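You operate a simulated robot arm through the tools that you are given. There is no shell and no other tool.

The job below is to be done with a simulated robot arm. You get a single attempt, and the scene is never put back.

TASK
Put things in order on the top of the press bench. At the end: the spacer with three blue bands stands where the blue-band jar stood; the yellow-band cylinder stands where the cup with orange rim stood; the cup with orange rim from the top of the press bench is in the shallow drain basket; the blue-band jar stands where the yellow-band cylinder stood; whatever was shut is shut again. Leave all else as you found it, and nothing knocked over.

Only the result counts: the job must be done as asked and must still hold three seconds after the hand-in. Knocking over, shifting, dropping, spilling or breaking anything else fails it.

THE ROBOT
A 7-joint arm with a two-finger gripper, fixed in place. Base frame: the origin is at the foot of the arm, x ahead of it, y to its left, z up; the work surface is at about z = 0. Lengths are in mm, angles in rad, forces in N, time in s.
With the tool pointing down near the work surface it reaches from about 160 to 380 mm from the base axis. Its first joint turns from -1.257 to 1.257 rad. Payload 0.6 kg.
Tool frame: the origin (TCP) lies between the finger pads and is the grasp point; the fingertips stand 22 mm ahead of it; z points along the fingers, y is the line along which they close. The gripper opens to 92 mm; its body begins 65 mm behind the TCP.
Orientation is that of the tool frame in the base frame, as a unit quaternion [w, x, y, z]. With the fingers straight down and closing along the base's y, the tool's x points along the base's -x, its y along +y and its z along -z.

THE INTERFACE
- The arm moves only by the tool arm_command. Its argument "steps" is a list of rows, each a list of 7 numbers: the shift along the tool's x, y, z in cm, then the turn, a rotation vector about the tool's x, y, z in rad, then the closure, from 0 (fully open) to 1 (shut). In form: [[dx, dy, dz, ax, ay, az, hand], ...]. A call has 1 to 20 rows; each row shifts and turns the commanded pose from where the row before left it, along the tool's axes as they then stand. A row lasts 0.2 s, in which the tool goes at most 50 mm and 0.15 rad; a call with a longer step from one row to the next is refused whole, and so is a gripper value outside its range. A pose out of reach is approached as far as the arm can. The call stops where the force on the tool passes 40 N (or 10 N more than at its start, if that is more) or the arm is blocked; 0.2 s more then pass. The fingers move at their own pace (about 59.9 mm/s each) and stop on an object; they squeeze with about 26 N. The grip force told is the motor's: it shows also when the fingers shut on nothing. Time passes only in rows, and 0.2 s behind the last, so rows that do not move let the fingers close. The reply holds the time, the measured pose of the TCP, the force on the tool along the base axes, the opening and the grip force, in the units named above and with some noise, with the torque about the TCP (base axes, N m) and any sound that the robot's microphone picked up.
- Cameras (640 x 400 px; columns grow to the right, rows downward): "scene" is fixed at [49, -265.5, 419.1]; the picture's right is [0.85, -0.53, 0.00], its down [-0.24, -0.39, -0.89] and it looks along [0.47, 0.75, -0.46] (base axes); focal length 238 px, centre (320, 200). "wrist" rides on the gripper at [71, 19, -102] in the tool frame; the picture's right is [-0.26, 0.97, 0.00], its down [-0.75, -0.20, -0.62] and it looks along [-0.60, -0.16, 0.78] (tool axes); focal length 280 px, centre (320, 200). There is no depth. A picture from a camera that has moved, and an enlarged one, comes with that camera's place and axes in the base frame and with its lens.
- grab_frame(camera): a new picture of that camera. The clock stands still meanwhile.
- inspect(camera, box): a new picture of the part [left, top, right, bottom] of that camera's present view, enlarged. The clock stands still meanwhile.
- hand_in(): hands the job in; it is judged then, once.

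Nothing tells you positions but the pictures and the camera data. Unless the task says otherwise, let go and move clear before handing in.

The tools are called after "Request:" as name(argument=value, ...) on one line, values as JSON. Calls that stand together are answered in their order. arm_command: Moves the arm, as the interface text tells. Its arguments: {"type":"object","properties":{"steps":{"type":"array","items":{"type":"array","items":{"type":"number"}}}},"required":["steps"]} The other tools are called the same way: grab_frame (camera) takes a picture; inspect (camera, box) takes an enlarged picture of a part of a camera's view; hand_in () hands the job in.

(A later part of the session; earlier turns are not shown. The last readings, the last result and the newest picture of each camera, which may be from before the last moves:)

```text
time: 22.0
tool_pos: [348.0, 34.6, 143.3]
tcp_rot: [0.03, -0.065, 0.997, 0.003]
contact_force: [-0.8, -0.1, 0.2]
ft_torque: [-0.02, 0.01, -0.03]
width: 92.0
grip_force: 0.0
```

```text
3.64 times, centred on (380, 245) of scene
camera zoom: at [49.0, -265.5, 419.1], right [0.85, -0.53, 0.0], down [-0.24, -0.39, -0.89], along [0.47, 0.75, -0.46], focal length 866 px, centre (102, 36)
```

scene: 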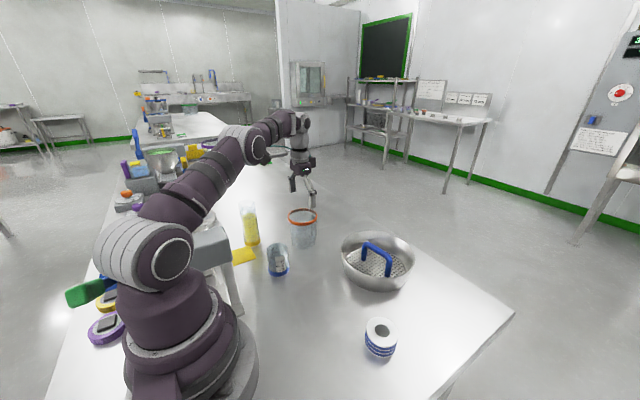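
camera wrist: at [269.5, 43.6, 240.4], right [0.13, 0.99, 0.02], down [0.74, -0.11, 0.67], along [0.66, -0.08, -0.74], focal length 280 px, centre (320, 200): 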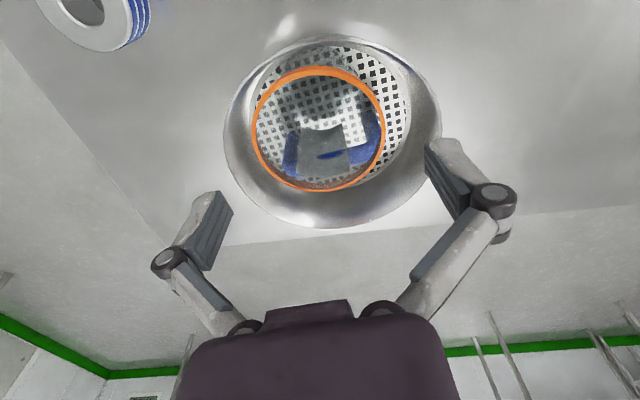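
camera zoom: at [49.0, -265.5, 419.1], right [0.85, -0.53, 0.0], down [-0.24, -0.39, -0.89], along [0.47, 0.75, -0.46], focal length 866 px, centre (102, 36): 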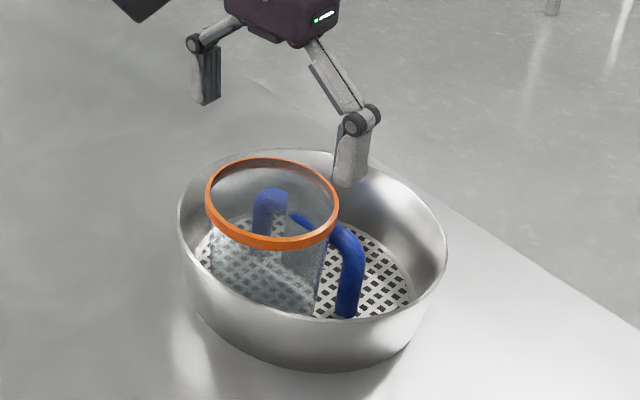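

The cup rests in the basket, stable. I'll straighten the tool again and travel to above the yellow cylinder at (175, 301), keeping high.

Request:
arm_command(steps=[[0, 0, -1, 0, 0.06, 0, 0], [0, 0, -1, 0, 0, 0.065, 0], [0, 0, -0.7, 0, 0, 0.065, 0], [2.16, 3.33, -0.2, 0, 0, 0, 0], [2.16, 3.33, 0, 0, 0, 0, 0], [2.16, 3.33, 0, 0, 0, 0, 0], [2.16, 3.33, 0, 0, 0, 0, 0], [2.16, 3.33, 0, 0, 0, 0, 0], [2.16, 3.33, 0, 0, 0, 0, 0], [2.16, 3.33, 0, 0, 0, 0, 0], [2.16, 3.33, 0, 0, 0, 0, 0], [0, 0, 0, 0, 0, 0, 0]])

Request:
grab_frame(camera="wrist")

Request:
grab_frame(camera="scene")

```text
time: 24.6
tool_pos: [176.5, 300.4, 173.8]
tcp_rot: [0.0, 0.0, 1.0, 0.0]
contact_force: [0.5, -0.3, -0.2]
ft_torque: [-0.01, 0.01, -0.02]
width: 92.4
grip_force: 0.0
```

```text
taken
camera wrist: at [106.1, 319.5, 274.9], right [0.26, 0.96, 0.0], down [0.75, -0.2, 0.62], along [0.6, -0.16, -0.78], focal length 280 px, centre (320, 200)
```

wrist: 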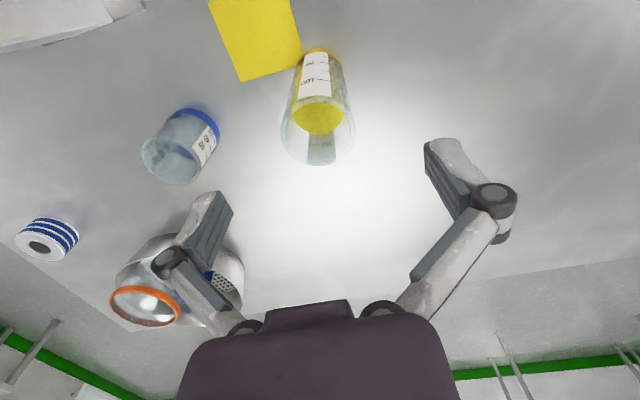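

```text
taken
```

scene: 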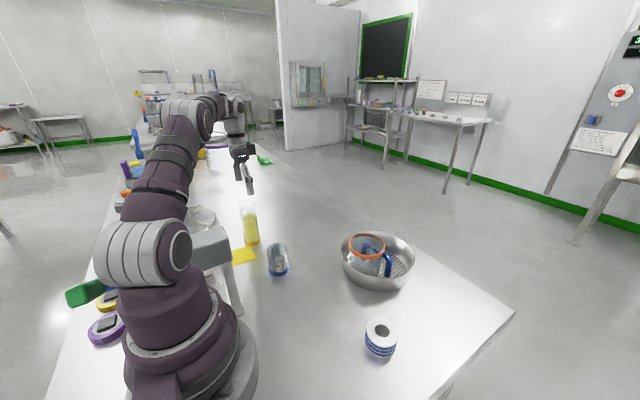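

The cylinder is directly below the tool: its rim centre is about (176, 300). I'll descend to z = 71 and close on it.

Request:
arm_command(steps=[[0.03, 0, 2.5, 0, 0, 0, 0], [0, 0, 2.5, 0, 0, 0, 0], [0, 0, 2.5, 0, 0, 0, 0], [0, 0, 2, 0, 0, 0, 0], [0, 0, 0.8, 0, 0, 0, 0], [0, 0, 0, 0, 0, 0, 0]])

Request:
grab_frame(camera="wrist")

Request:
inspect(camera="scene", box=[180, 140, 320, 280])

```text
time: 26.0
tool_pos: [174.2, 299.9, 69.7]
tcp_rot: [0.0, 0.0, 1.0, 0.0]
contact_force: [0.2, -0.4, 0.5]
ft_torque: [0.0, 0.05, 0.03]
width: 92.2
grip_force: 0.1
```

```text
taken
camera wrist: at [104.8, 319.2, 170.8], right [0.26, 0.97, 0.0], down [0.75, -0.21, 0.62], along [0.6, -0.16, -0.78], focal length 280 px, centre (320, 200)
```

wrist: 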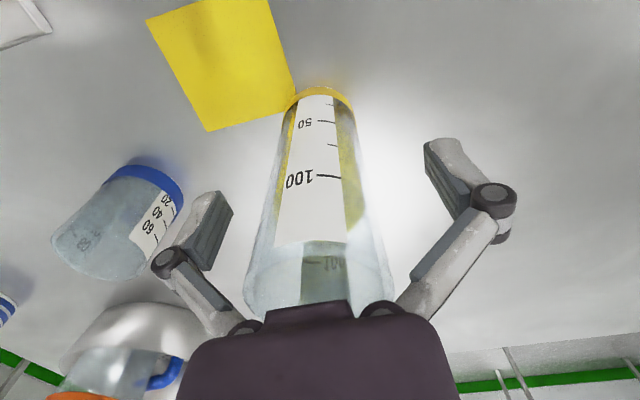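

```text
2.86 times, centred on (250, 210) of scene
camera zoom: at [49.0, -265.5, 419.1], right [0.85, -0.53, 0.0], down [-0.24, -0.39, -0.89], along [0.47, 0.75, -0.46], focal length 681 px, centre (520, 171)
```

zoom: 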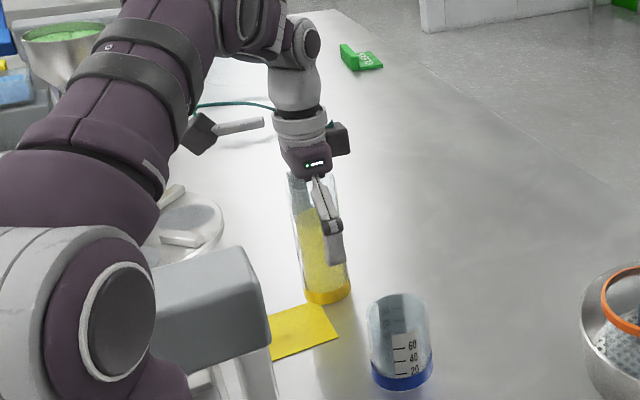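

Well centred between the fingers. Closing on the cylinder.

Request:
arm_command(steps=[[0, 0, 0, 0, 0, 0, 0.3], [0, 0, 0, 0, 0, 0, 0.45], [0, 0, 0, 0, 0, 0, 0.6], [0, 0, 0, 0, 0, 0, 1], [0, 0, 0, 0, 0, 0, 1]])

Request:
grab_frame(camera="wrist")

```text
time: 27.2
tool_pos: [176.0, 299.1, 69.0]
tcp_rot: [0.0, 0.0, 1.0, 0.001]
contact_force: [1.1, -1.1, 4.0]
ft_torque: [0.03, -0.02, -0.04]
width: 55.4
grip_force: 25.5
```

```text
taken
camera wrist: at [104.8, 319.2, 171.0], right [0.26, 0.97, 0.0], down [0.75, -0.21, 0.62], along [0.6, -0.16, -0.78], focal length 280 px, centre (320, 200)
```

wrist: 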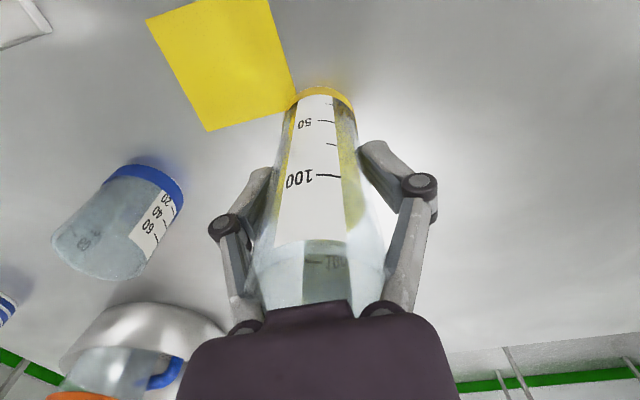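

The reported width of 55 mm is wider than the 46 mm I measured for this cylinder. I'll zoom in to see what the fingers are touching.

Request:
inspect(camera="wrist", box=[190, 70, 470, 330])

Request:
inspect(camera="scene", box=[215, 175, 285, 260])

```text
1.54 times, centred on (330, 200) of wrist
camera zoom: at [104.8, 319.2, 171.0], right [0.26, 0.97, 0.0], down [0.75, -0.21, 0.62], along [0.6, -0.16, -0.78], focal length 431 px, centre (305, 200)
```

zoom: 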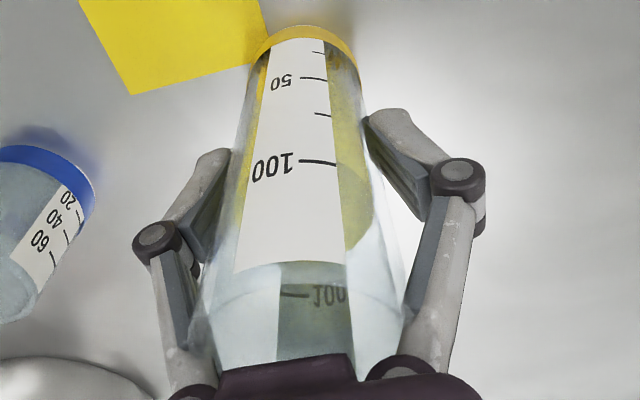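

```text
4.71 times, centred on (250, 218) of scene
camera zoom: at [49.0, -265.5, 419.1], right [0.85, -0.53, 0.0], down [-0.24, -0.39, -0.89], along [0.47, 0.75, -0.46], focal length 1121 px, centre (649, 118)
```

zoom: 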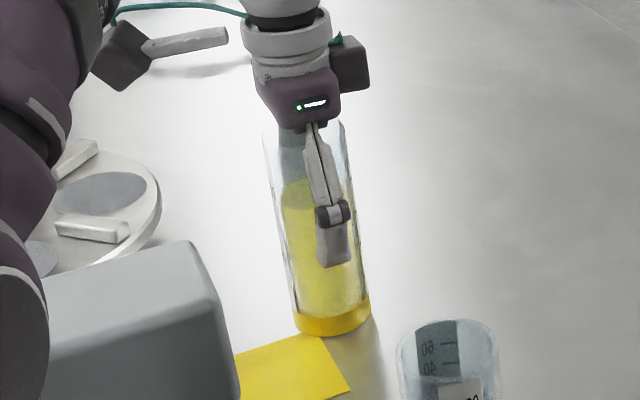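

The finger links are pinching the top of the tall cylinder, not the pads. I'll open again and grip higher, with the tool at about z = 105, so the pads hold the wall.

Request:
arm_command(steps=[[0, 0, 0, 0, 0, 0, 0.35], [0, 0, 0, 0, 0, 0, 0.2], [0, 0, 0, 0, 0, 0, 0], [0, 0, 0, 0, 0, 0, 0], [0, 0, -1.5, 0, 0, 0, 0], [0, 0, -2.1, 0, 0, 0, 0], [0, 0, 0, 0, 0, 0, 0]])

Request:
grab_frame(camera="wrist")

Request:
inspect(camera="scene", box=[215, 165, 285, 260])

```text
time: 28.8
tool_pos: [174.9, 300.4, 105.3]
tcp_rot: [-0.001, 0.0, 1.0, 0.001]
contact_force: [0.3, 1.1, -0.2]
ft_torque: [-0.01, -0.02, 0.02]
width: 91.8
grip_force: 0.0
```

```text
taken
camera wrist: at [104.8, 319.1, 207.2], right [0.26, 0.96, 0.0], down [0.75, -0.21, 0.62], along [0.6, -0.16, -0.78], focal length 280 px, centre (320, 200)
```

wrist: 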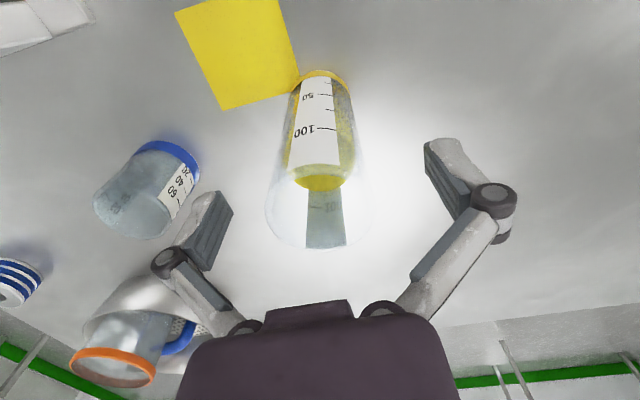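

```text
4.21 times, centred on (250, 212) of scene
camera zoom: at [49.0, -265.5, 419.1], right [0.85, -0.53, 0.0], down [-0.24, -0.39, -0.89], along [0.47, 0.75, -0.46], focal length 1003 px, centre (615, 147)
```

zoom: 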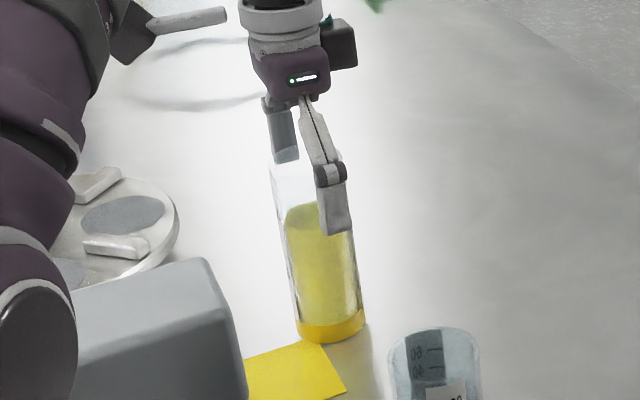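

The cylinder stayed in place. Closing the gripper on its upper wall now.

Request:
arm_command(steps=[[0, 0, 0, 0, 0, 0, 0.3], [0, 0, 0, 0, 0, 0, 0.45], [0, 0, 0, 0, 0, 0, 0.6], [0, 0, 0, 0, 0, 0, 1], [0, 0, 0, 0, 0, 0, 1]])

Request:
grab_frame(camera="wrist")

Request:
inspect(camera="scene", box=[215, 165, 285, 260])

```text
time: 30.0
tool_pos: [176.0, 300.8, 105.7]
tcp_rot: [0.001, 0.001, 1.0, 0.0]
contact_force: [-0.4, -0.5, 2.6]
ft_torque: [-0.05, 0.0, -0.02]
width: 38.3
grip_force: 26.5
```

```text
taken
camera wrist: at [104.8, 319.0, 207.1], right [0.26, 0.97, 0.0], down [0.75, -0.21, 0.62], along [0.6, -0.16, -0.78], focal length 280 px, centre (320, 200)
```

wrist: 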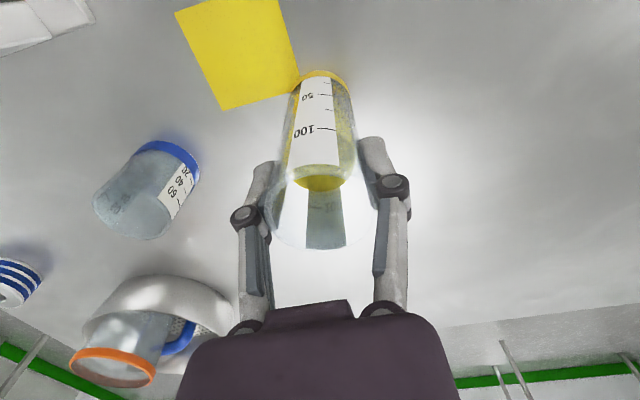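

```text
4.21 times, centred on (250, 212) of scene
camera zoom: at [49.0, -265.5, 419.1], right [0.85, -0.53, 0.0], down [-0.24, -0.39, -0.89], along [0.47, 0.75, -0.46], focal length 1003 px, centre (615, 147)
```

zoom: 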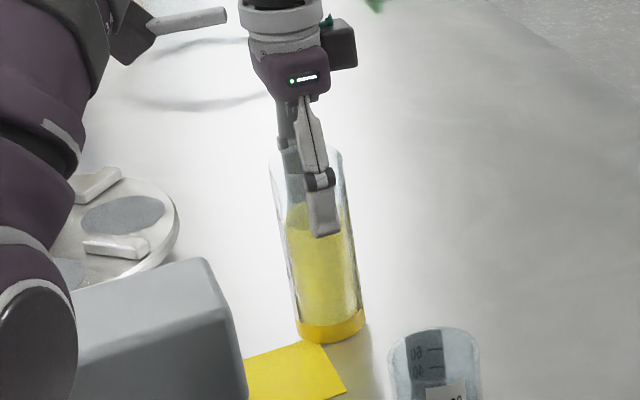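

The width reads 38 mm, so I'll zoom in to see how the pads sit against the cylinder.

Request:
inspect(camera="wrist", box=[220, 60, 430, 280])

Request:
inspect(camera="scene", box=[230, 185, 270, 230])

```text
1.82 times, centred on (325, 170) of wrist
camera zoom: at [104.8, 319.0, 207.1], right [0.26, 0.97, 0.0], down [0.75, -0.21, 0.62], along [0.6, -0.16, -0.78], focal length 510 px, centre (311, 254)
```

zoom: 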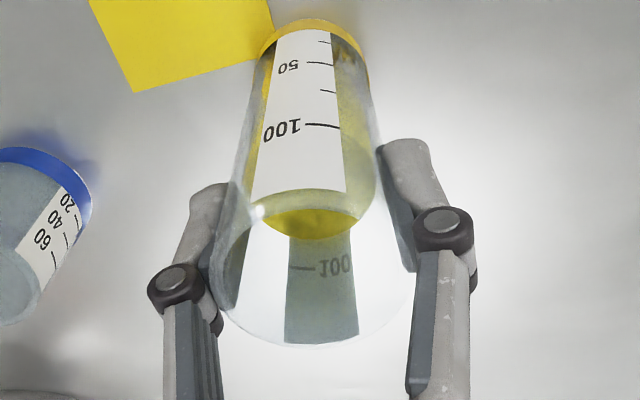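

```text
8.89 times, centred on (250, 208) of scene
camera zoom: at [49.0, -265.5, 419.1], right [0.85, -0.53, 0.0], down [-0.24, -0.39, -0.89], along [0.47, 0.75, -0.46], focal length 2118 px, centre (942, 133)
```

zoom: 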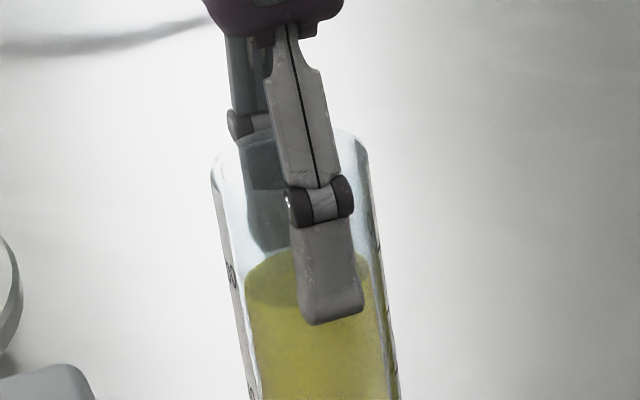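

Both pads hold the upper wall. I'll lift it 20 mm and check it comes up cleanly before moving across.

Request:
arm_command(steps=[[0, 0, -0.5, 0, 0, 0, 1], [0, 0, -0.7, 0, 0, 0, 1], [0, 0, -0.8, 0, 0, 0, 1], [0, 0, 0, 0, 0, 0, 1]])

Request:
grab_frame(camera="wrist")

Request:
inspect(camera="scene", box=[200, 150, 300, 260])

```text
time: 31.0
tool_pos: [175.3, 299.9, 124.2]
tcp_rot: [0.001, 0.0, 1.0, 0.0]
contact_force: [-0.2, -1.0, -1.9]
ft_torque: [-0.04, 0.01, 0.0]
width: 37.4
grip_force: 25.7
```

```text
taken
camera wrist: at [105.1, 318.6, 226.3], right [0.26, 0.97, 0.0], down [0.75, -0.2, 0.62], along [0.6, -0.16, -0.78], focal length 280 px, centre (320, 200)
```

wrist: 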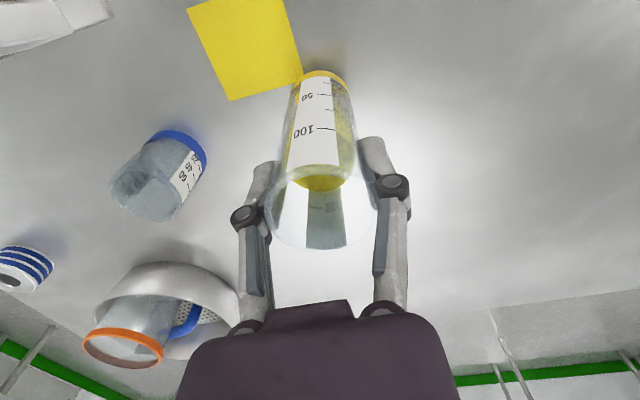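

```text
3.64 times, centred on (250, 205) of scene
camera zoom: at [49.0, -265.5, 419.1], right [0.85, -0.53, 0.0], down [-0.24, -0.39, -0.89], along [0.47, 0.75, -0.46], focal length 866 px, centre (574, 182)
```

zoom: 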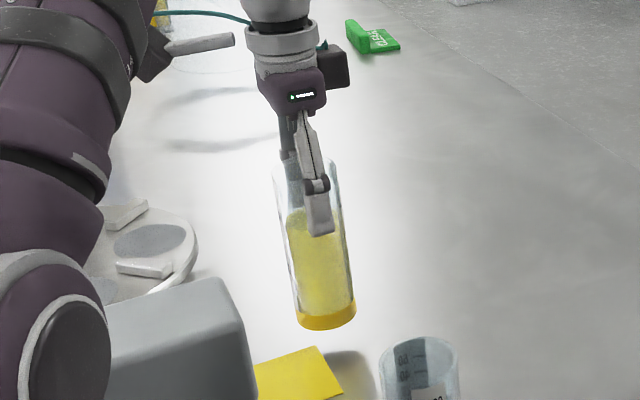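

The cylinder lifts cleanly and upright. Now moving it at low height to where the cup stood, about (296, 219).

Request:
arm_command(steps=[[-1.2, -0.8, 0, 0, 0, 0, 1], [-2, -1.36, 0, 0, 0, 0, 1], [-2, -1.36, 0, 0, 0, 0, 1], [-2, -1.36, 0, 0, 0, 0, 1], [-2, -1.36, 0, 0, 0, 0, 1], [-1.5, -1.05, 0, 0, 0, 0, 1], [-1.2, -0.8, 0, 0, 0, 0, 1], [0, 0, 0, 0, 0, 0, 1]])

Request:
grab_frame(camera="wrist")

Request:
inspect(camera="scene", box=[240, 150, 360, 270])

```text
time: 32.8
tool_pos: [294.4, 219.3, 124.7]
tcp_rot: [0.0, 0.0, 1.0, -0.001]
contact_force: [-0.2, 0.6, -1.1]
ft_torque: [0.03, 0.01, 0.0]
width: 37.5
grip_force: 25.6
```

```text
taken
camera wrist: at [224.0, 238.2, 227.2], right [0.26, 0.97, 0.0], down [0.75, -0.2, 0.62], along [0.6, -0.16, -0.78], focal length 280 px, centre (320, 200)
```

wrist: 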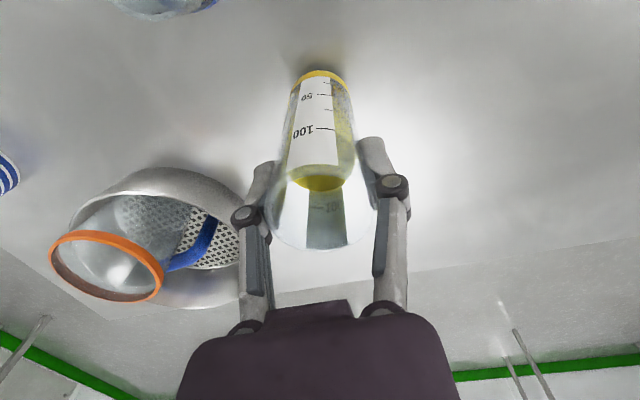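

```text
3.33 times, centred on (300, 210) of scene
camera zoom: at [49.0, -265.5, 419.1], right [0.85, -0.53, 0.0], down [-0.24, -0.39, -0.89], along [0.47, 0.75, -0.46], focal length 794 px, centre (387, 167)
```

zoom: 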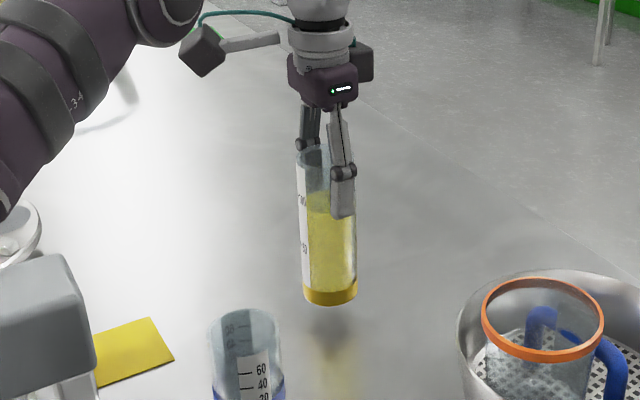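

The cylinder's base is above (296.5, 220), matching the cup's old spot. Lowering it to the bench.

Request:
arm_command(steps=[[0, 0, 0.7, 0, 0, 0, 1], [0, 0, 0.7, 0, 0, 0, 1], [0, 0, 0.35, 0, 0, 0, 1], [0, 0, 0, 0, 0, 0, 1]])

Request:
arm_command(steps=[[0, 0, 0.12, 0, 0, 0, 1], [0, 0, 0, 0, 0, 0, 1]])

```text
time: 33.8
tool_pos: [293.5, 219.4, 107.2]
tcp_rot: [0.0, 0.0, 1.0, 0.001]
contact_force: [0.1, -0.7, -1.5]
ft_torque: [-0.01, 0.02, -0.01]
width: 37.8
grip_force: 25.6
```

```text
time: 34.4
tool_pos: [292.4, 220.5, 106.3]
tcp_rot: [0.0, 0.0, 1.0, 0.0]
contact_force: [0.7, 1.4, -1.5]
ft_torque: [-0.01, 0.0, -0.01]
width: 37.6
grip_force: 25.9
```

Not touching yet; stepping down another millimetre at a time.

Request:
arm_command(steps=[[0, 0, 0.1, 0, 0, 0, 1], [0, 0, 0, 0, 0, 0, 1]])

Request:
grab_frame(camera="wrist")

Request:
inspect(camera="scene", box=[250, 160, 350, 270])

```text
time: 35.0
tool_pos: [293.2, 219.8, 106.4]
tcp_rot: [0.0, 0.0, 1.0, 0.001]
contact_force: [-2.0, -0.2, 8.9]
ft_torque: [-0.05, 0.2, -0.08]
width: 37.4
grip_force: 25.7
```

```text
taken
camera wrist: at [223.4, 238.0, 207.2], right [0.26, 0.97, 0.0], down [0.75, -0.21, 0.62], along [0.6, -0.16, -0.78], focal length 280 px, centre (320, 200)
```

wrist: 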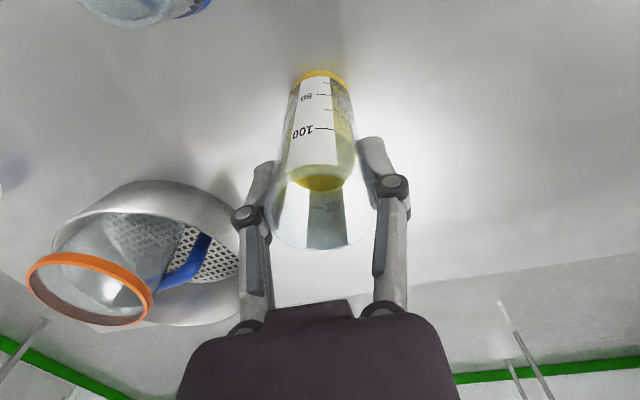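

```text
3.64 times, centred on (300, 215) of scene
camera zoom: at [49.0, -265.5, 419.1], right [0.85, -0.53, 0.0], down [-0.24, -0.39, -0.89], along [0.47, 0.75, -0.46], focal length 866 px, centre (393, 146)
```

zoom: 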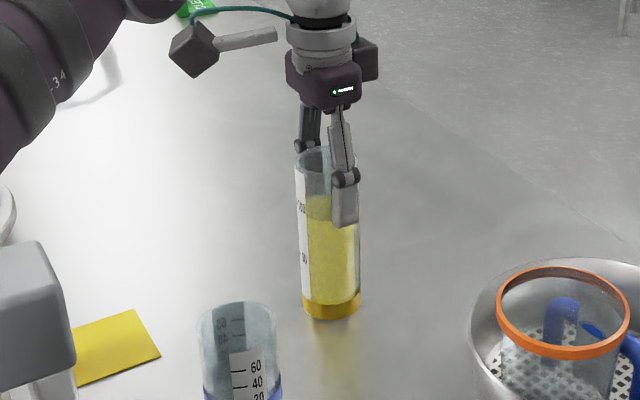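

Base contact is made at about (295.5, 219). I'll release gently.

Request:
arm_command(steps=[[0, 0, -0.03, 0, 0, 0, 0.57], [0, 0, 0, 0, 0, 0, 0.5], [0, 0, 0, 0, 0, 0, 0.35], [0, 0, 0, 0, 0, 0, 0.15], [0, 0, 0, 0, 0, 0, 0], [0, 0, 0, 0, 0, 0, 0]])

Request:
grab_frame(camera="wrist")

Request:
inspect(camera="scene", box=[250, 160, 350, 270])

```text
time: 36.4
tool_pos: [294.5, 219.7, 105.5]
tcp_rot: [0.0, 0.0, 1.0, 0.001]
contact_force: [0.7, -0.2, 0.3]
ft_torque: [0.01, 0.01, 0.01]
width: 91.8
grip_force: 0.0
```

```text
taken
camera wrist: at [223.5, 238.4, 207.1], right [0.26, 0.97, 0.0], down [0.75, -0.2, 0.62], along [0.6, -0.16, -0.78], focal length 280 px, centre (320, 200)
```

wrist: 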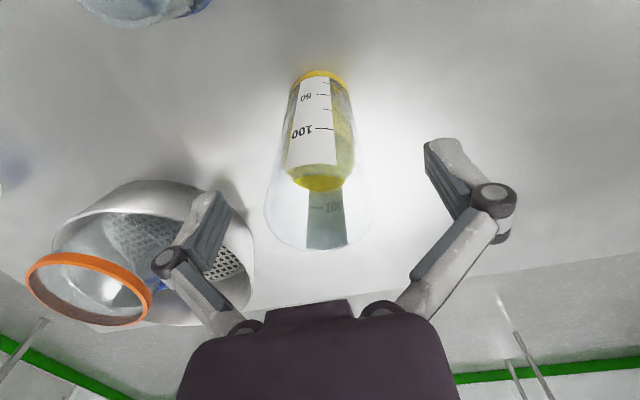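

```text
3.64 times, centred on (300, 215) of scene
camera zoom: at [49.0, -265.5, 419.1], right [0.85, -0.53, 0.0], down [-0.24, -0.39, -0.89], along [0.47, 0.75, -0.46], focal length 866 px, centre (393, 146)
```

zoom: 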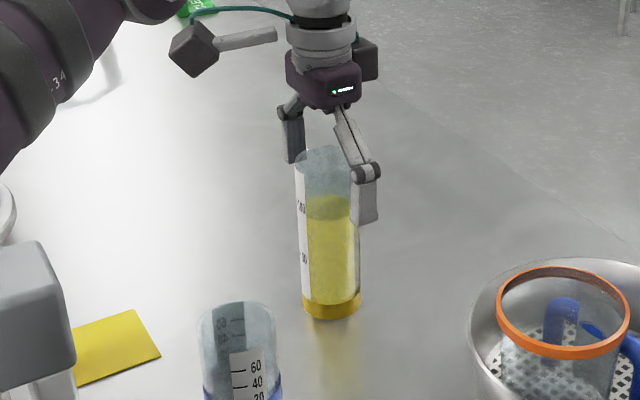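

The yellow cylinder is standing where the cup was. Before going to the jar, I'll check how much room the press leaves beside it.

Request:
inspect(camera="scene", box=[170, 195, 300, 325])

Request:
arm_command(steps=[[0, 0, -1.4, 0, 0, 0, 0], [0, 0, -1.4, 0, 0, 0, 0], [0, 0, -1.4, 0, 0, 0, 0], [1.5, 0, -1, 0, 0, 0, 0], [3, 0, -1, 0, 0, 0, 0], [3, 0, 0, 0, 0, 0, 0], [0, 0, 0, 0, 0, 0, 0]])

Request:
grab_frame(camera="wrist")

Request:
grab_frame(camera="scene")

```text
3.08 times, centred on (235, 260) of scene
camera zoom: at [49.0, -265.5, 419.1], right [0.85, -0.53, 0.0], down [-0.24, -0.39, -0.89], along [0.47, 0.75, -0.46], focal length 733 px, centre (582, 15)
```

zoom: 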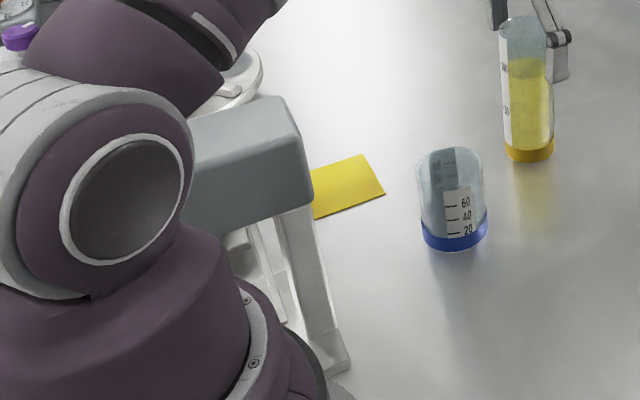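

```text
time: 38.0
tool_pos: [219.2, 217.6, 165.9]
tcp_rot: [0.001, 0.0, 1.0, 0.0]
contact_force: [0.2, 1.0, 0.1]
ft_torque: [0.01, 0.02, -0.01]
width: 91.8
grip_force: 0.0
```

```text
taken
camera wrist: at [148.6, 237.0, 267.0], right [0.26, 0.97, 0.0], down [0.75, -0.21, 0.62], along [0.6, -0.16, -0.78], focal length 280 px, centre (320, 200)
```

wrist: 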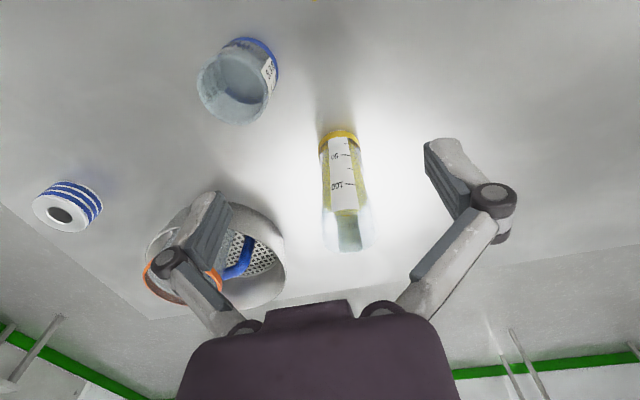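

```text
taken
```

scene: 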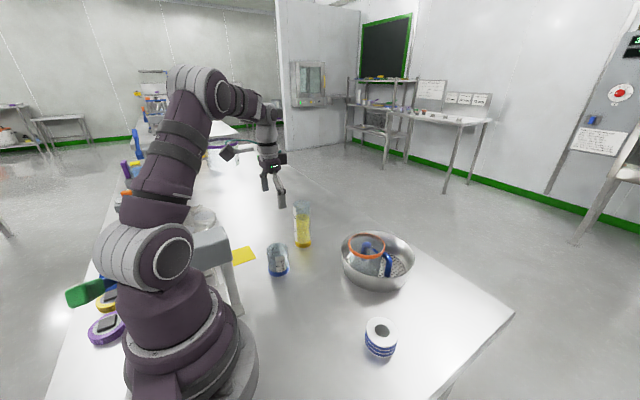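

The press head's nearest corner is around (93, 175) and about 150 mm high. I'll turn the tool by 0.6 rad over the jar so the wrist camera stays away from the press, then check alignment.

Request:
arm_command(steps=[[1.21, -2.93, 0, 0, 0, 0, 0], [1.21, -2.93, 0, 0, 0, 0, 0], [0, 0, 0, 0, 0, 0.15, 0], [0, 0, 0, 0, 0, 0.15, 0], [0, 0, 0, 0, 0, 0.15, 0], [0, 0, 0, 0, 0, 0.15, 0], [0, 0, 2, 0, 0, 0, 0], [0, 0, 2, 0, 0, 0, 0], [0, 0, 0, 0, 0, 0, 0]])

Request:
grab_frame(camera="wrist")

Request:
grab_frame(camera="scene")

```text
time: 40.0
tool_pos: [195.6, 160.8, 126.1]
tcp_rot: [0.0, 0.295, 0.955, 0.0]
contact_force: [1.3, -0.4, 0.5]
ft_torque: [-0.01, -0.02, 0.03]
width: 91.6
grip_force: 0.1
```

```text
taken
camera wrist: at [147.8, 216.7, 228.5], right [0.76, 0.65, 0.0], down [0.51, -0.59, 0.62], along [0.41, -0.47, -0.78], focal length 280 px, centre (320, 200)
```

wrist: 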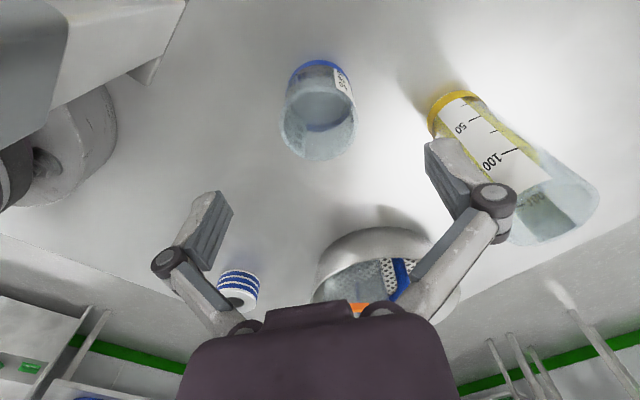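

```text
taken
```

scene: 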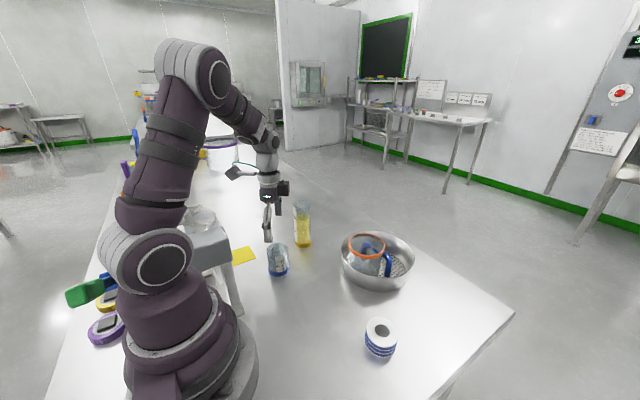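

The jar is centred below the tool, at about (195.3, 159.3). I'll descend to z = 45 and check the clearances.

Request:
arm_command(steps=[[0, 0, 2.5, 0, 0, 0, 0], [0, 0, 2.5, 0, 0, 0, 0], [0, 0, 2, 0, 0, 0, 0], [0, 0, 1.1, 0, 0, 0, 0], [0, 0, 0, 0, 0, 0, 0]])

Request:
grab_frame(camera="wrist")

Request:
inspect(camera="scene", box=[190, 170, 330, 300])

```text
time: 41.2
tool_pos: [194.9, 161.3, 45.6]
tcp_rot: [0.0, 0.296, 0.955, 0.001]
contact_force: [0.0, -0.1, -0.7]
ft_torque: [0.0, -0.03, 0.0]
width: 92.2
grip_force: 0.0
```

```text
taken
camera wrist: at [147.9, 215.7, 147.3], right [0.76, 0.65, 0.0], down [0.51, -0.59, 0.62], along [0.41, -0.47, -0.78], focal length 280 px, centre (320, 200)
```

wrist: 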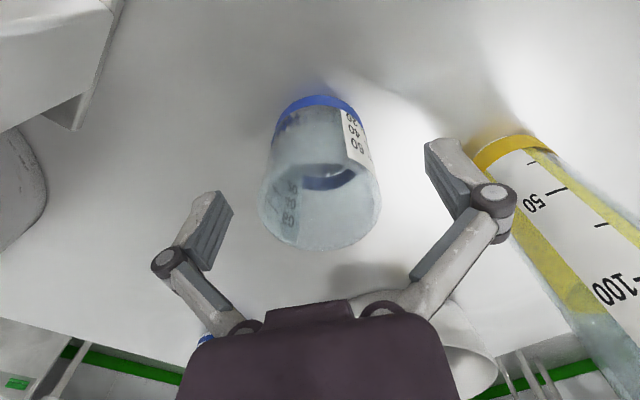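

```text
3.08 times, centred on (260, 235) of scene
camera zoom: at [49.0, -265.5, 419.1], right [0.85, -0.53, 0.0], down [-0.24, -0.39, -0.89], along [0.47, 0.75, -0.46], focal length 733 px, centre (505, 92)
```

zoom: 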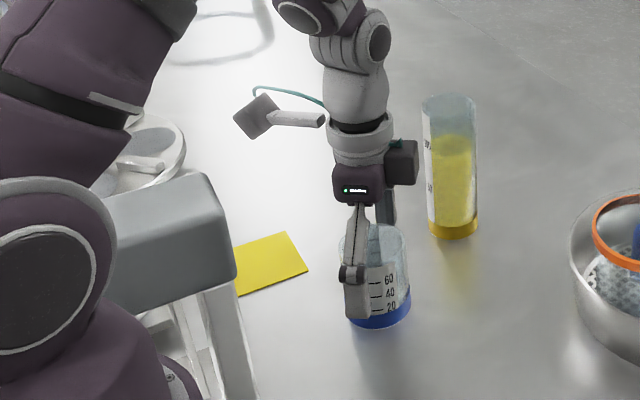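

Everything is clear and the jar is centred. Closing on the jar.

Request:
arm_command(steps=[[0, 0, 0, 0, 0, 0, 0.3], [0, 0, 0, 0, 0, 0, 0.45], [0, 0, 0, 0, 0, 0, 0.6], [0, 0, 0, 0, 0, 0, 1], [0, 0, 0, 0, 0, 0, 1]])

Request:
grab_frame(camera="wrist")

Request:
inspect(camera="scene", box=[230, 210, 310, 300])

```text
time: 42.4
tool_pos: [194.6, 159.8, 45.9]
tcp_rot: [0.001, 0.295, 0.955, 0.001]
contact_force: [-1.3, 0.3, 4.0]
ft_torque: [0.03, 0.03, -0.05]
width: 47.0
grip_force: 25.5
```

```text
taken
camera wrist: at [147.9, 215.8, 147.5], right [0.76, 0.65, 0.0], down [0.51, -0.59, 0.62], along [0.41, -0.47, -0.78], focal length 280 px, centre (320, 200)
```

wrist: 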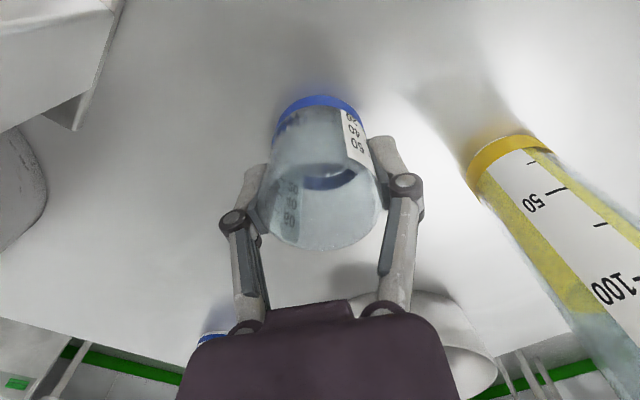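

```text
4.44 times, centred on (270, 255) of scene
camera zoom: at [49.0, -265.5, 419.1], right [0.85, -0.53, 0.0], down [-0.24, -0.39, -0.89], along [0.47, 0.75, -0.46], focal length 1059 px, centre (542, -44)
```

zoom: 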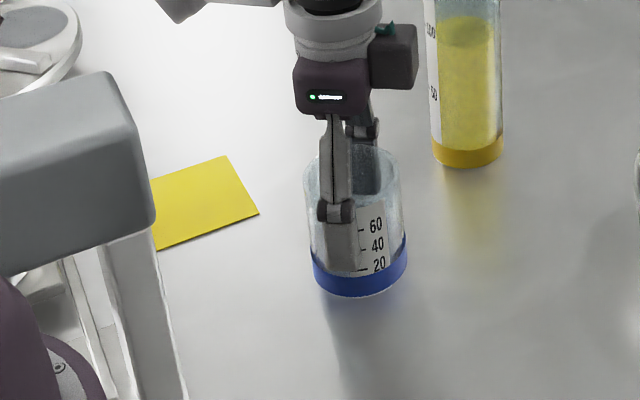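

Gripped. I'll lift the jar 35 mm and carry it to the yellow cylinder's old spot at about (176, 300).

Request:
arm_command(steps=[[0, 0, -0.5, 0, 0, 0, 1], [0, 0, -1.5, 0, 0, 0, 1], [0, 0, -1.5, 0, 0, 0, 1], [1.2, 1.35, 0, 0, 0, 0, 1], [1.95, 2.15, 0, 0, 0, 0, 1], [1.95, 2.15, 0, 0, 0, 0, 1], [1.95, 2.15, 0, 0, 0, 0, 1], [1.5, 1.65, 0, 0, 0, 0, 1], [1.02, 1.09, 0, 0, 0, 0, 1], [0, 0, 0, 0, 0, 0, 1]])

Request:
grab_frame(camera="wrist")

Request:
inspect(camera="scene", box=[190, 160, 320, 290])

```text
time: 44.6
tool_pos: [176.7, 302.1, 83.8]
tcp_rot: [0.0, 0.296, 0.955, -0.001]
contact_force: [-0.5, 0.3, -1.1]
ft_torque: [-0.01, 0.02, 0.0]
width: 46.9
grip_force: 25.8
```

```text
taken
camera wrist: at [129.6, 358.4, 184.7], right [0.76, 0.65, 0.0], down [0.51, -0.59, 0.62], along [0.41, -0.48, -0.78], focal length 280 px, centre (320, 200)
```

wrist: 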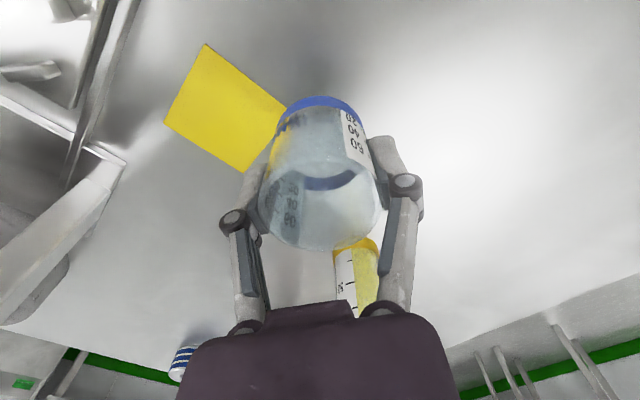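

```text
3.08 times, centred on (255, 225) of scene
camera zoom: at [49.0, -265.5, 419.1], right [0.85, -0.53, 0.0], down [-0.24, -0.39, -0.89], along [0.47, 0.75, -0.46], focal length 733 px, centre (520, 123)
```

zoom: 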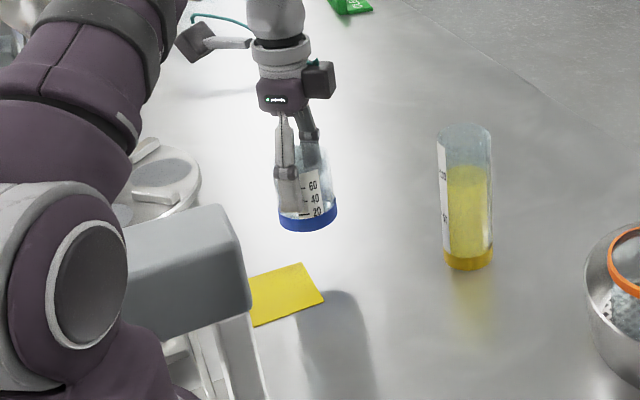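

The jar hangs about 2 mm from the target. I'll make a small correction and lower it.

Request:
arm_command(steps=[[-0.03, -0.14, 0.5, 0, 0, 0, 1], [0, 0, 1.2, 0, 0, 0, 1], [0, 0, 1.2, 0, 0, 0, 1], [0, 0, 0.6, 0, 0, 0, 1], [0, 0, 0, 0, 0, 0, 1]])

Request:
grab_frame(camera="wrist")

Request:
inspect(camera="scene", box=[210, 180, 310, 280])

```text
time: 45.8
tool_pos: [175.4, 300.3, 46.4]
tcp_rot: [0.001, 0.295, 0.955, 0.0]
contact_force: [-1.0, 0.1, -1.0]
ft_torque: [-0.01, 0.0, 0.01]
width: 46.5
grip_force: 25.8
```

```text
taken
camera wrist: at [127.4, 356.4, 148.8], right [0.76, 0.65, 0.0], down [0.51, -0.59, 0.62], along [0.41, -0.47, -0.78], focal length 280 px, centre (320, 200)
```

wrist: 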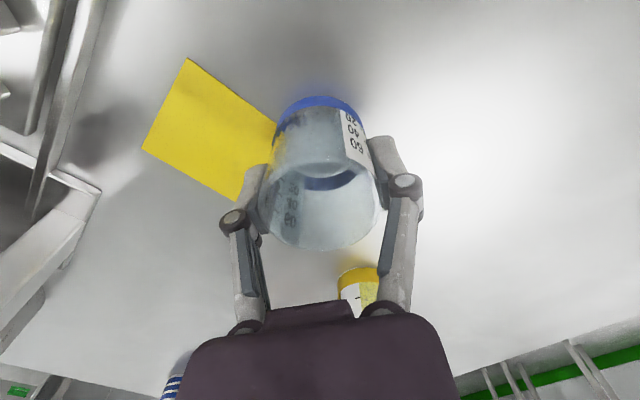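

```text
4.00 times, centred on (260, 230) of scene
camera zoom: at [49.0, -265.5, 419.1], right [0.85, -0.53, 0.0], down [-0.24, -0.39, -0.89], along [0.47, 0.75, -0.46], focal length 953 px, centre (560, 80)
```

zoom: 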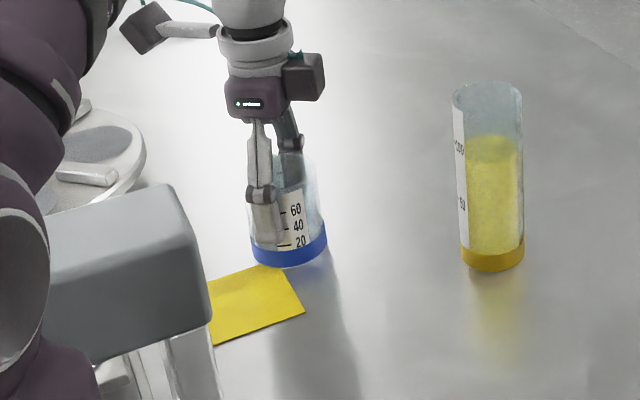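

Positioned within about 2 mm of the target. Stepping down to contact.

Request:
arm_command(steps=[[0, 0, 0.1, 0, 0, 0, 1], [0, 0, 0, 0, 0, 0, 1]])

Request:
arm_command(steps=[[0, 0, 0.08, 0, 0, 0, 1], [0, 0, 0, 0, 0, 0, 1]])

```text
time: 46.4
tool_pos: [175.4, 301.6, 46.1]
tcp_rot: [0.0, 0.297, 0.955, 0.001]
contact_force: [0.3, -0.9, 4.3]
ft_torque: [0.0, 0.01, -0.03]
width: 46.8
grip_force: 25.9
```

```text
time: 47.0
tool_pos: [174.7, 300.3, 45.3]
tcp_rot: [0.0, 0.295, 0.955, 0.002]
contact_force: [0.1, 0.1, 19.2]
ft_torque: [0.02, -0.01, -0.18]
width: 46.3
grip_force: 26.1
```

The jar is down on the bench. I'll ease off the pressure and open the fingers gently.

Request:
arm_command(steps=[[0, 0, -0.1, 0, 0, 0, 1], [0, 0, 0, 0, 0, 0, 0.47], [0, 0, 0, 0, 0, 0, 0.4], [0, 0, 0, 0, 0, 0, 0.2], [0, 0, 0, 0, 0, 0, 0], [0, 0, 0, 0, 0, 0, 0]])

Request:
grab_frame(camera="wrist")

Request:
inspect(camera="scene", box=[210, 180, 310, 280])

```text
time: 48.4
tool_pos: [174.8, 301.2, 45.3]
tcp_rot: [0.0, 0.296, 0.955, 0.0]
contact_force: [0.0, -0.8, 0.6]
ft_torque: [0.02, 0.0, 0.05]
width: 91.9
grip_force: 0.1
```

```text
taken
camera wrist: at [127.9, 356.5, 147.7], right [0.76, 0.65, 0.0], down [0.51, -0.59, 0.62], along [0.41, -0.47, -0.78], focal length 280 px, centre (320, 200)
```

wrist: 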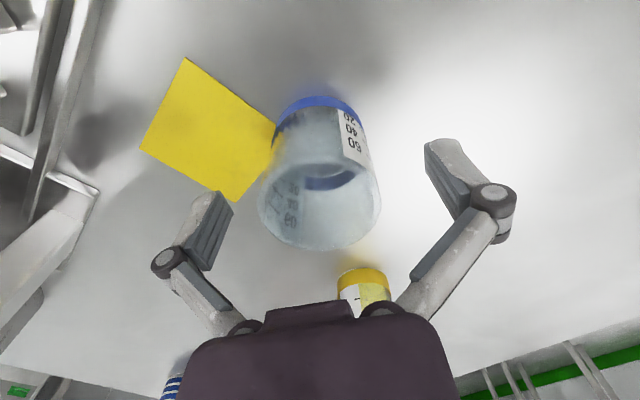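

```text
4.00 times, centred on (260, 230) of scene
camera zoom: at [49.0, -265.5, 419.1], right [0.85, -0.53, 0.0], down [-0.24, -0.39, -0.89], along [0.47, 0.75, -0.46], focal length 953 px, centre (560, 80)
```

zoom: 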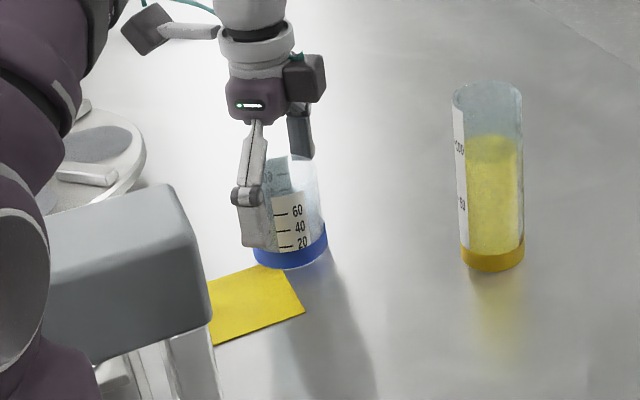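

The jar stands on its new place. I'll rise, turn the tool back, and travel at safe height to above the spacer near (274, -99).

Request:
arm_command(steps=[[0, 0, -1.5, 0, 0, 0, 0], [0, 0, -2.5, 0, 0, 0, 0], [0, 0, -3, 0, 0, 0, 0], [0, 0, -3, 0, 0, 0, 0], [0, 0, -1, 0, 0, -0.15, 0], [0, 0, 0, 0, 0, -0.15, 0], [0, 0, 0, 0, 0, -0.15, 0], [0, 0, 0, 0, 0, -0.15, 0], [0, 0, 0, 0, 0, 0, 0]])

Request:
grab_frame(camera="wrist")

Request:
grab_frame(camera="scene")

```text
time: 50.4
tool_pos: [174.0, 300.7, 155.7]
tcp_rot: [0.0, 0.0, 1.0, 0.0]
contact_force: [0.0, 0.8, -1.2]
ft_torque: [-0.02, 0.02, 0.0]
width: 92.3
grip_force: 0.0
```

```text
taken
camera wrist: at [103.9, 319.4, 257.4], right [0.26, 0.97, 0.0], down [0.75, -0.2, 0.62], along [0.6, -0.16, -0.78], focal length 280 px, centre (320, 200)
```

wrist: 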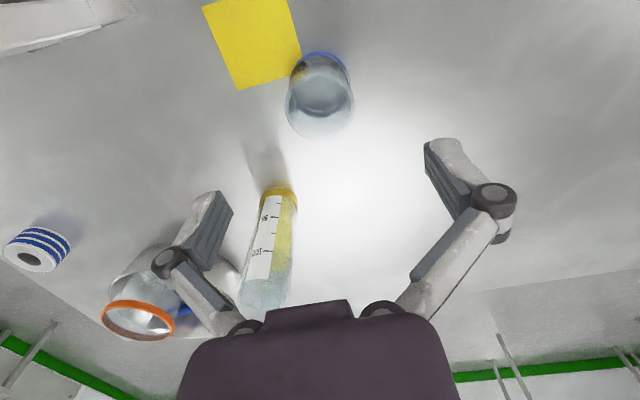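

```text
taken
```

scene: 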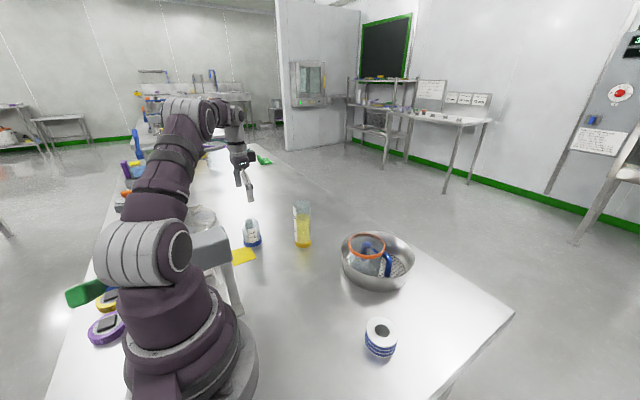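

Jar and cylinder are standing properly. Travelling to the spacer.

Request:
arm_command(steps=[[-0.91, -3.63, 0, 0, 0, 0, 0], [-0.91, -3.63, 0, 0, 0, 0, 0], [-0.91, -3.63, 0, 0, 0, 0, 0], [-0.91, -3.63, 0, 0, 0, 0, 0], [-0.91, -3.63, 0, 0, 0, 0, 0], [-0.91, -3.63, 0, 0, 0, 0, 0], [-0.91, -3.63, 0, 0, 0, 0, 0], [-0.91, -3.63, 0, 0, 0, 0, 0], [-0.91, -3.63, 0, 0, 0, 0, 0], [-0.91, -3.63, 0, 0, 0, 0, 0], [-0.91, -3.63, 0, 0, 0, 0, 0], [0, 0, 2.5, 0, 0, 0, 0], [0, 0, 0, 0, 0, 0, 0]])

Request:
grab_frame(camera="wrist")

Request:
inspect(camera="scene", box=[320, 220, 450, 370])

```text
time: 53.2
tool_pos: [276.6, -97.2, 131.0]
tcp_rot: [0.0, 0.0, 1.0, 0.001]
contact_force: [0.2, -0.5, 0.1]
ft_torque: [0.02, 0.03, 0.01]
width: 92.2
grip_force: 0.0
```

```text
taken
camera wrist: at [206.1, -79.6, 231.5], right [0.26, 0.97, 0.0], down [0.75, -0.2, 0.62], along [0.6, -0.16, -0.78], focal length 280 px, centre (320, 200)
```

wrist: 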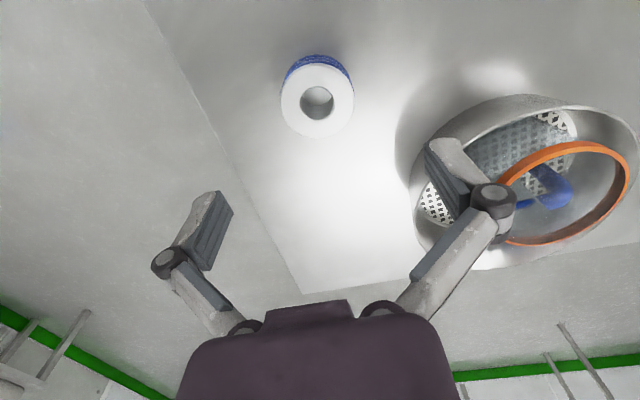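

```text
2.67 times, centred on (385, 295) of scene
camera zoom: at [49.0, -265.5, 419.1], right [0.85, -0.53, 0.0], down [-0.24, -0.39, -0.89], along [0.47, 0.75, -0.46], focal length 635 px, centre (147, -53)
```

zoom: 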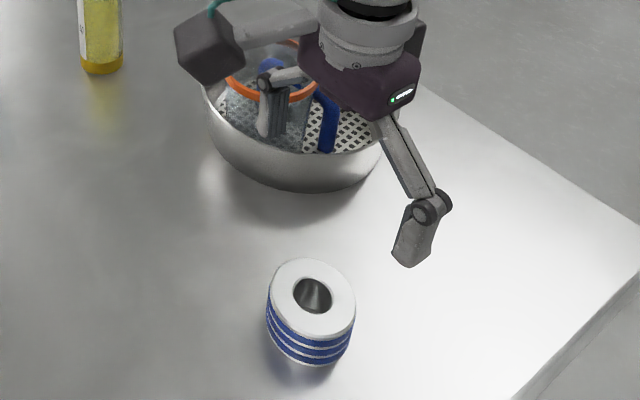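

The spacer measures about (274.5, -100.5), 31 mm tall and 53 mm across. I'll correct by 2-3 mm and descend to z = 26.

Request:
arm_command(steps=[[0.24, -0.16, 1, 0, 0, 0, 0], [0, 0, 2.5, 0, 0, 0, 0], [0, 0, 2.5, 0, 0, 0, 0], [0, 0, 2, 0, 0, 0, 0], [0, 0, 1, 0, 0, 0, 0], [0, 0, 0, 0, 0, 0, 0]])

Request:
grab_frame(camera="wrist")

Request:
inspect(camera="scene", box=[320, 240, 450, 380])

```text
time: 54.6
tool_pos: [273.5, -100.6, 39.4]
tcp_rot: [0.0, 0.0, 1.0, 0.0]
contact_force: [-0.4, -0.1, -0.4]
ft_torque: [0.01, -0.01, 0.0]
width: 92.1
grip_force: 0.1
```

```text
taken
camera wrist: at [202.4, -82.4, 141.7], right [0.26, 0.97, 0.0], down [0.75, -0.2, 0.62], along [0.6, -0.16, -0.78], focal length 280 px, centre (320, 200)
```

wrist: 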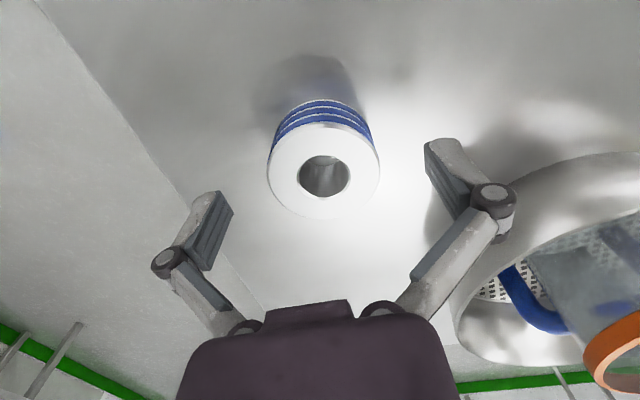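

```text
2.86 times, centred on (385, 310) of scene
camera zoom: at [49.0, -265.5, 419.1], right [0.85, -0.53, 0.0], down [-0.24, -0.39, -0.89], along [0.47, 0.75, -0.46], focal length 681 px, centre (134, -114)
```

zoom: 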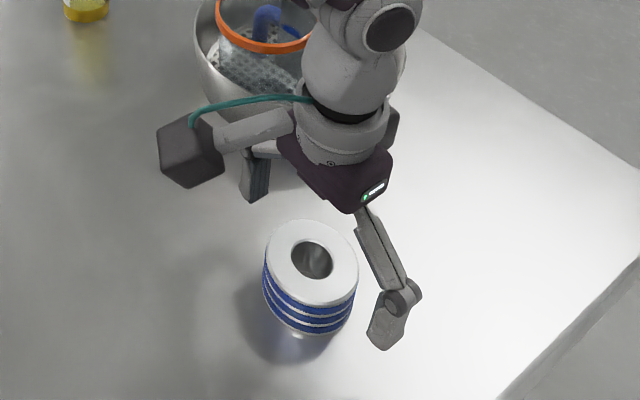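

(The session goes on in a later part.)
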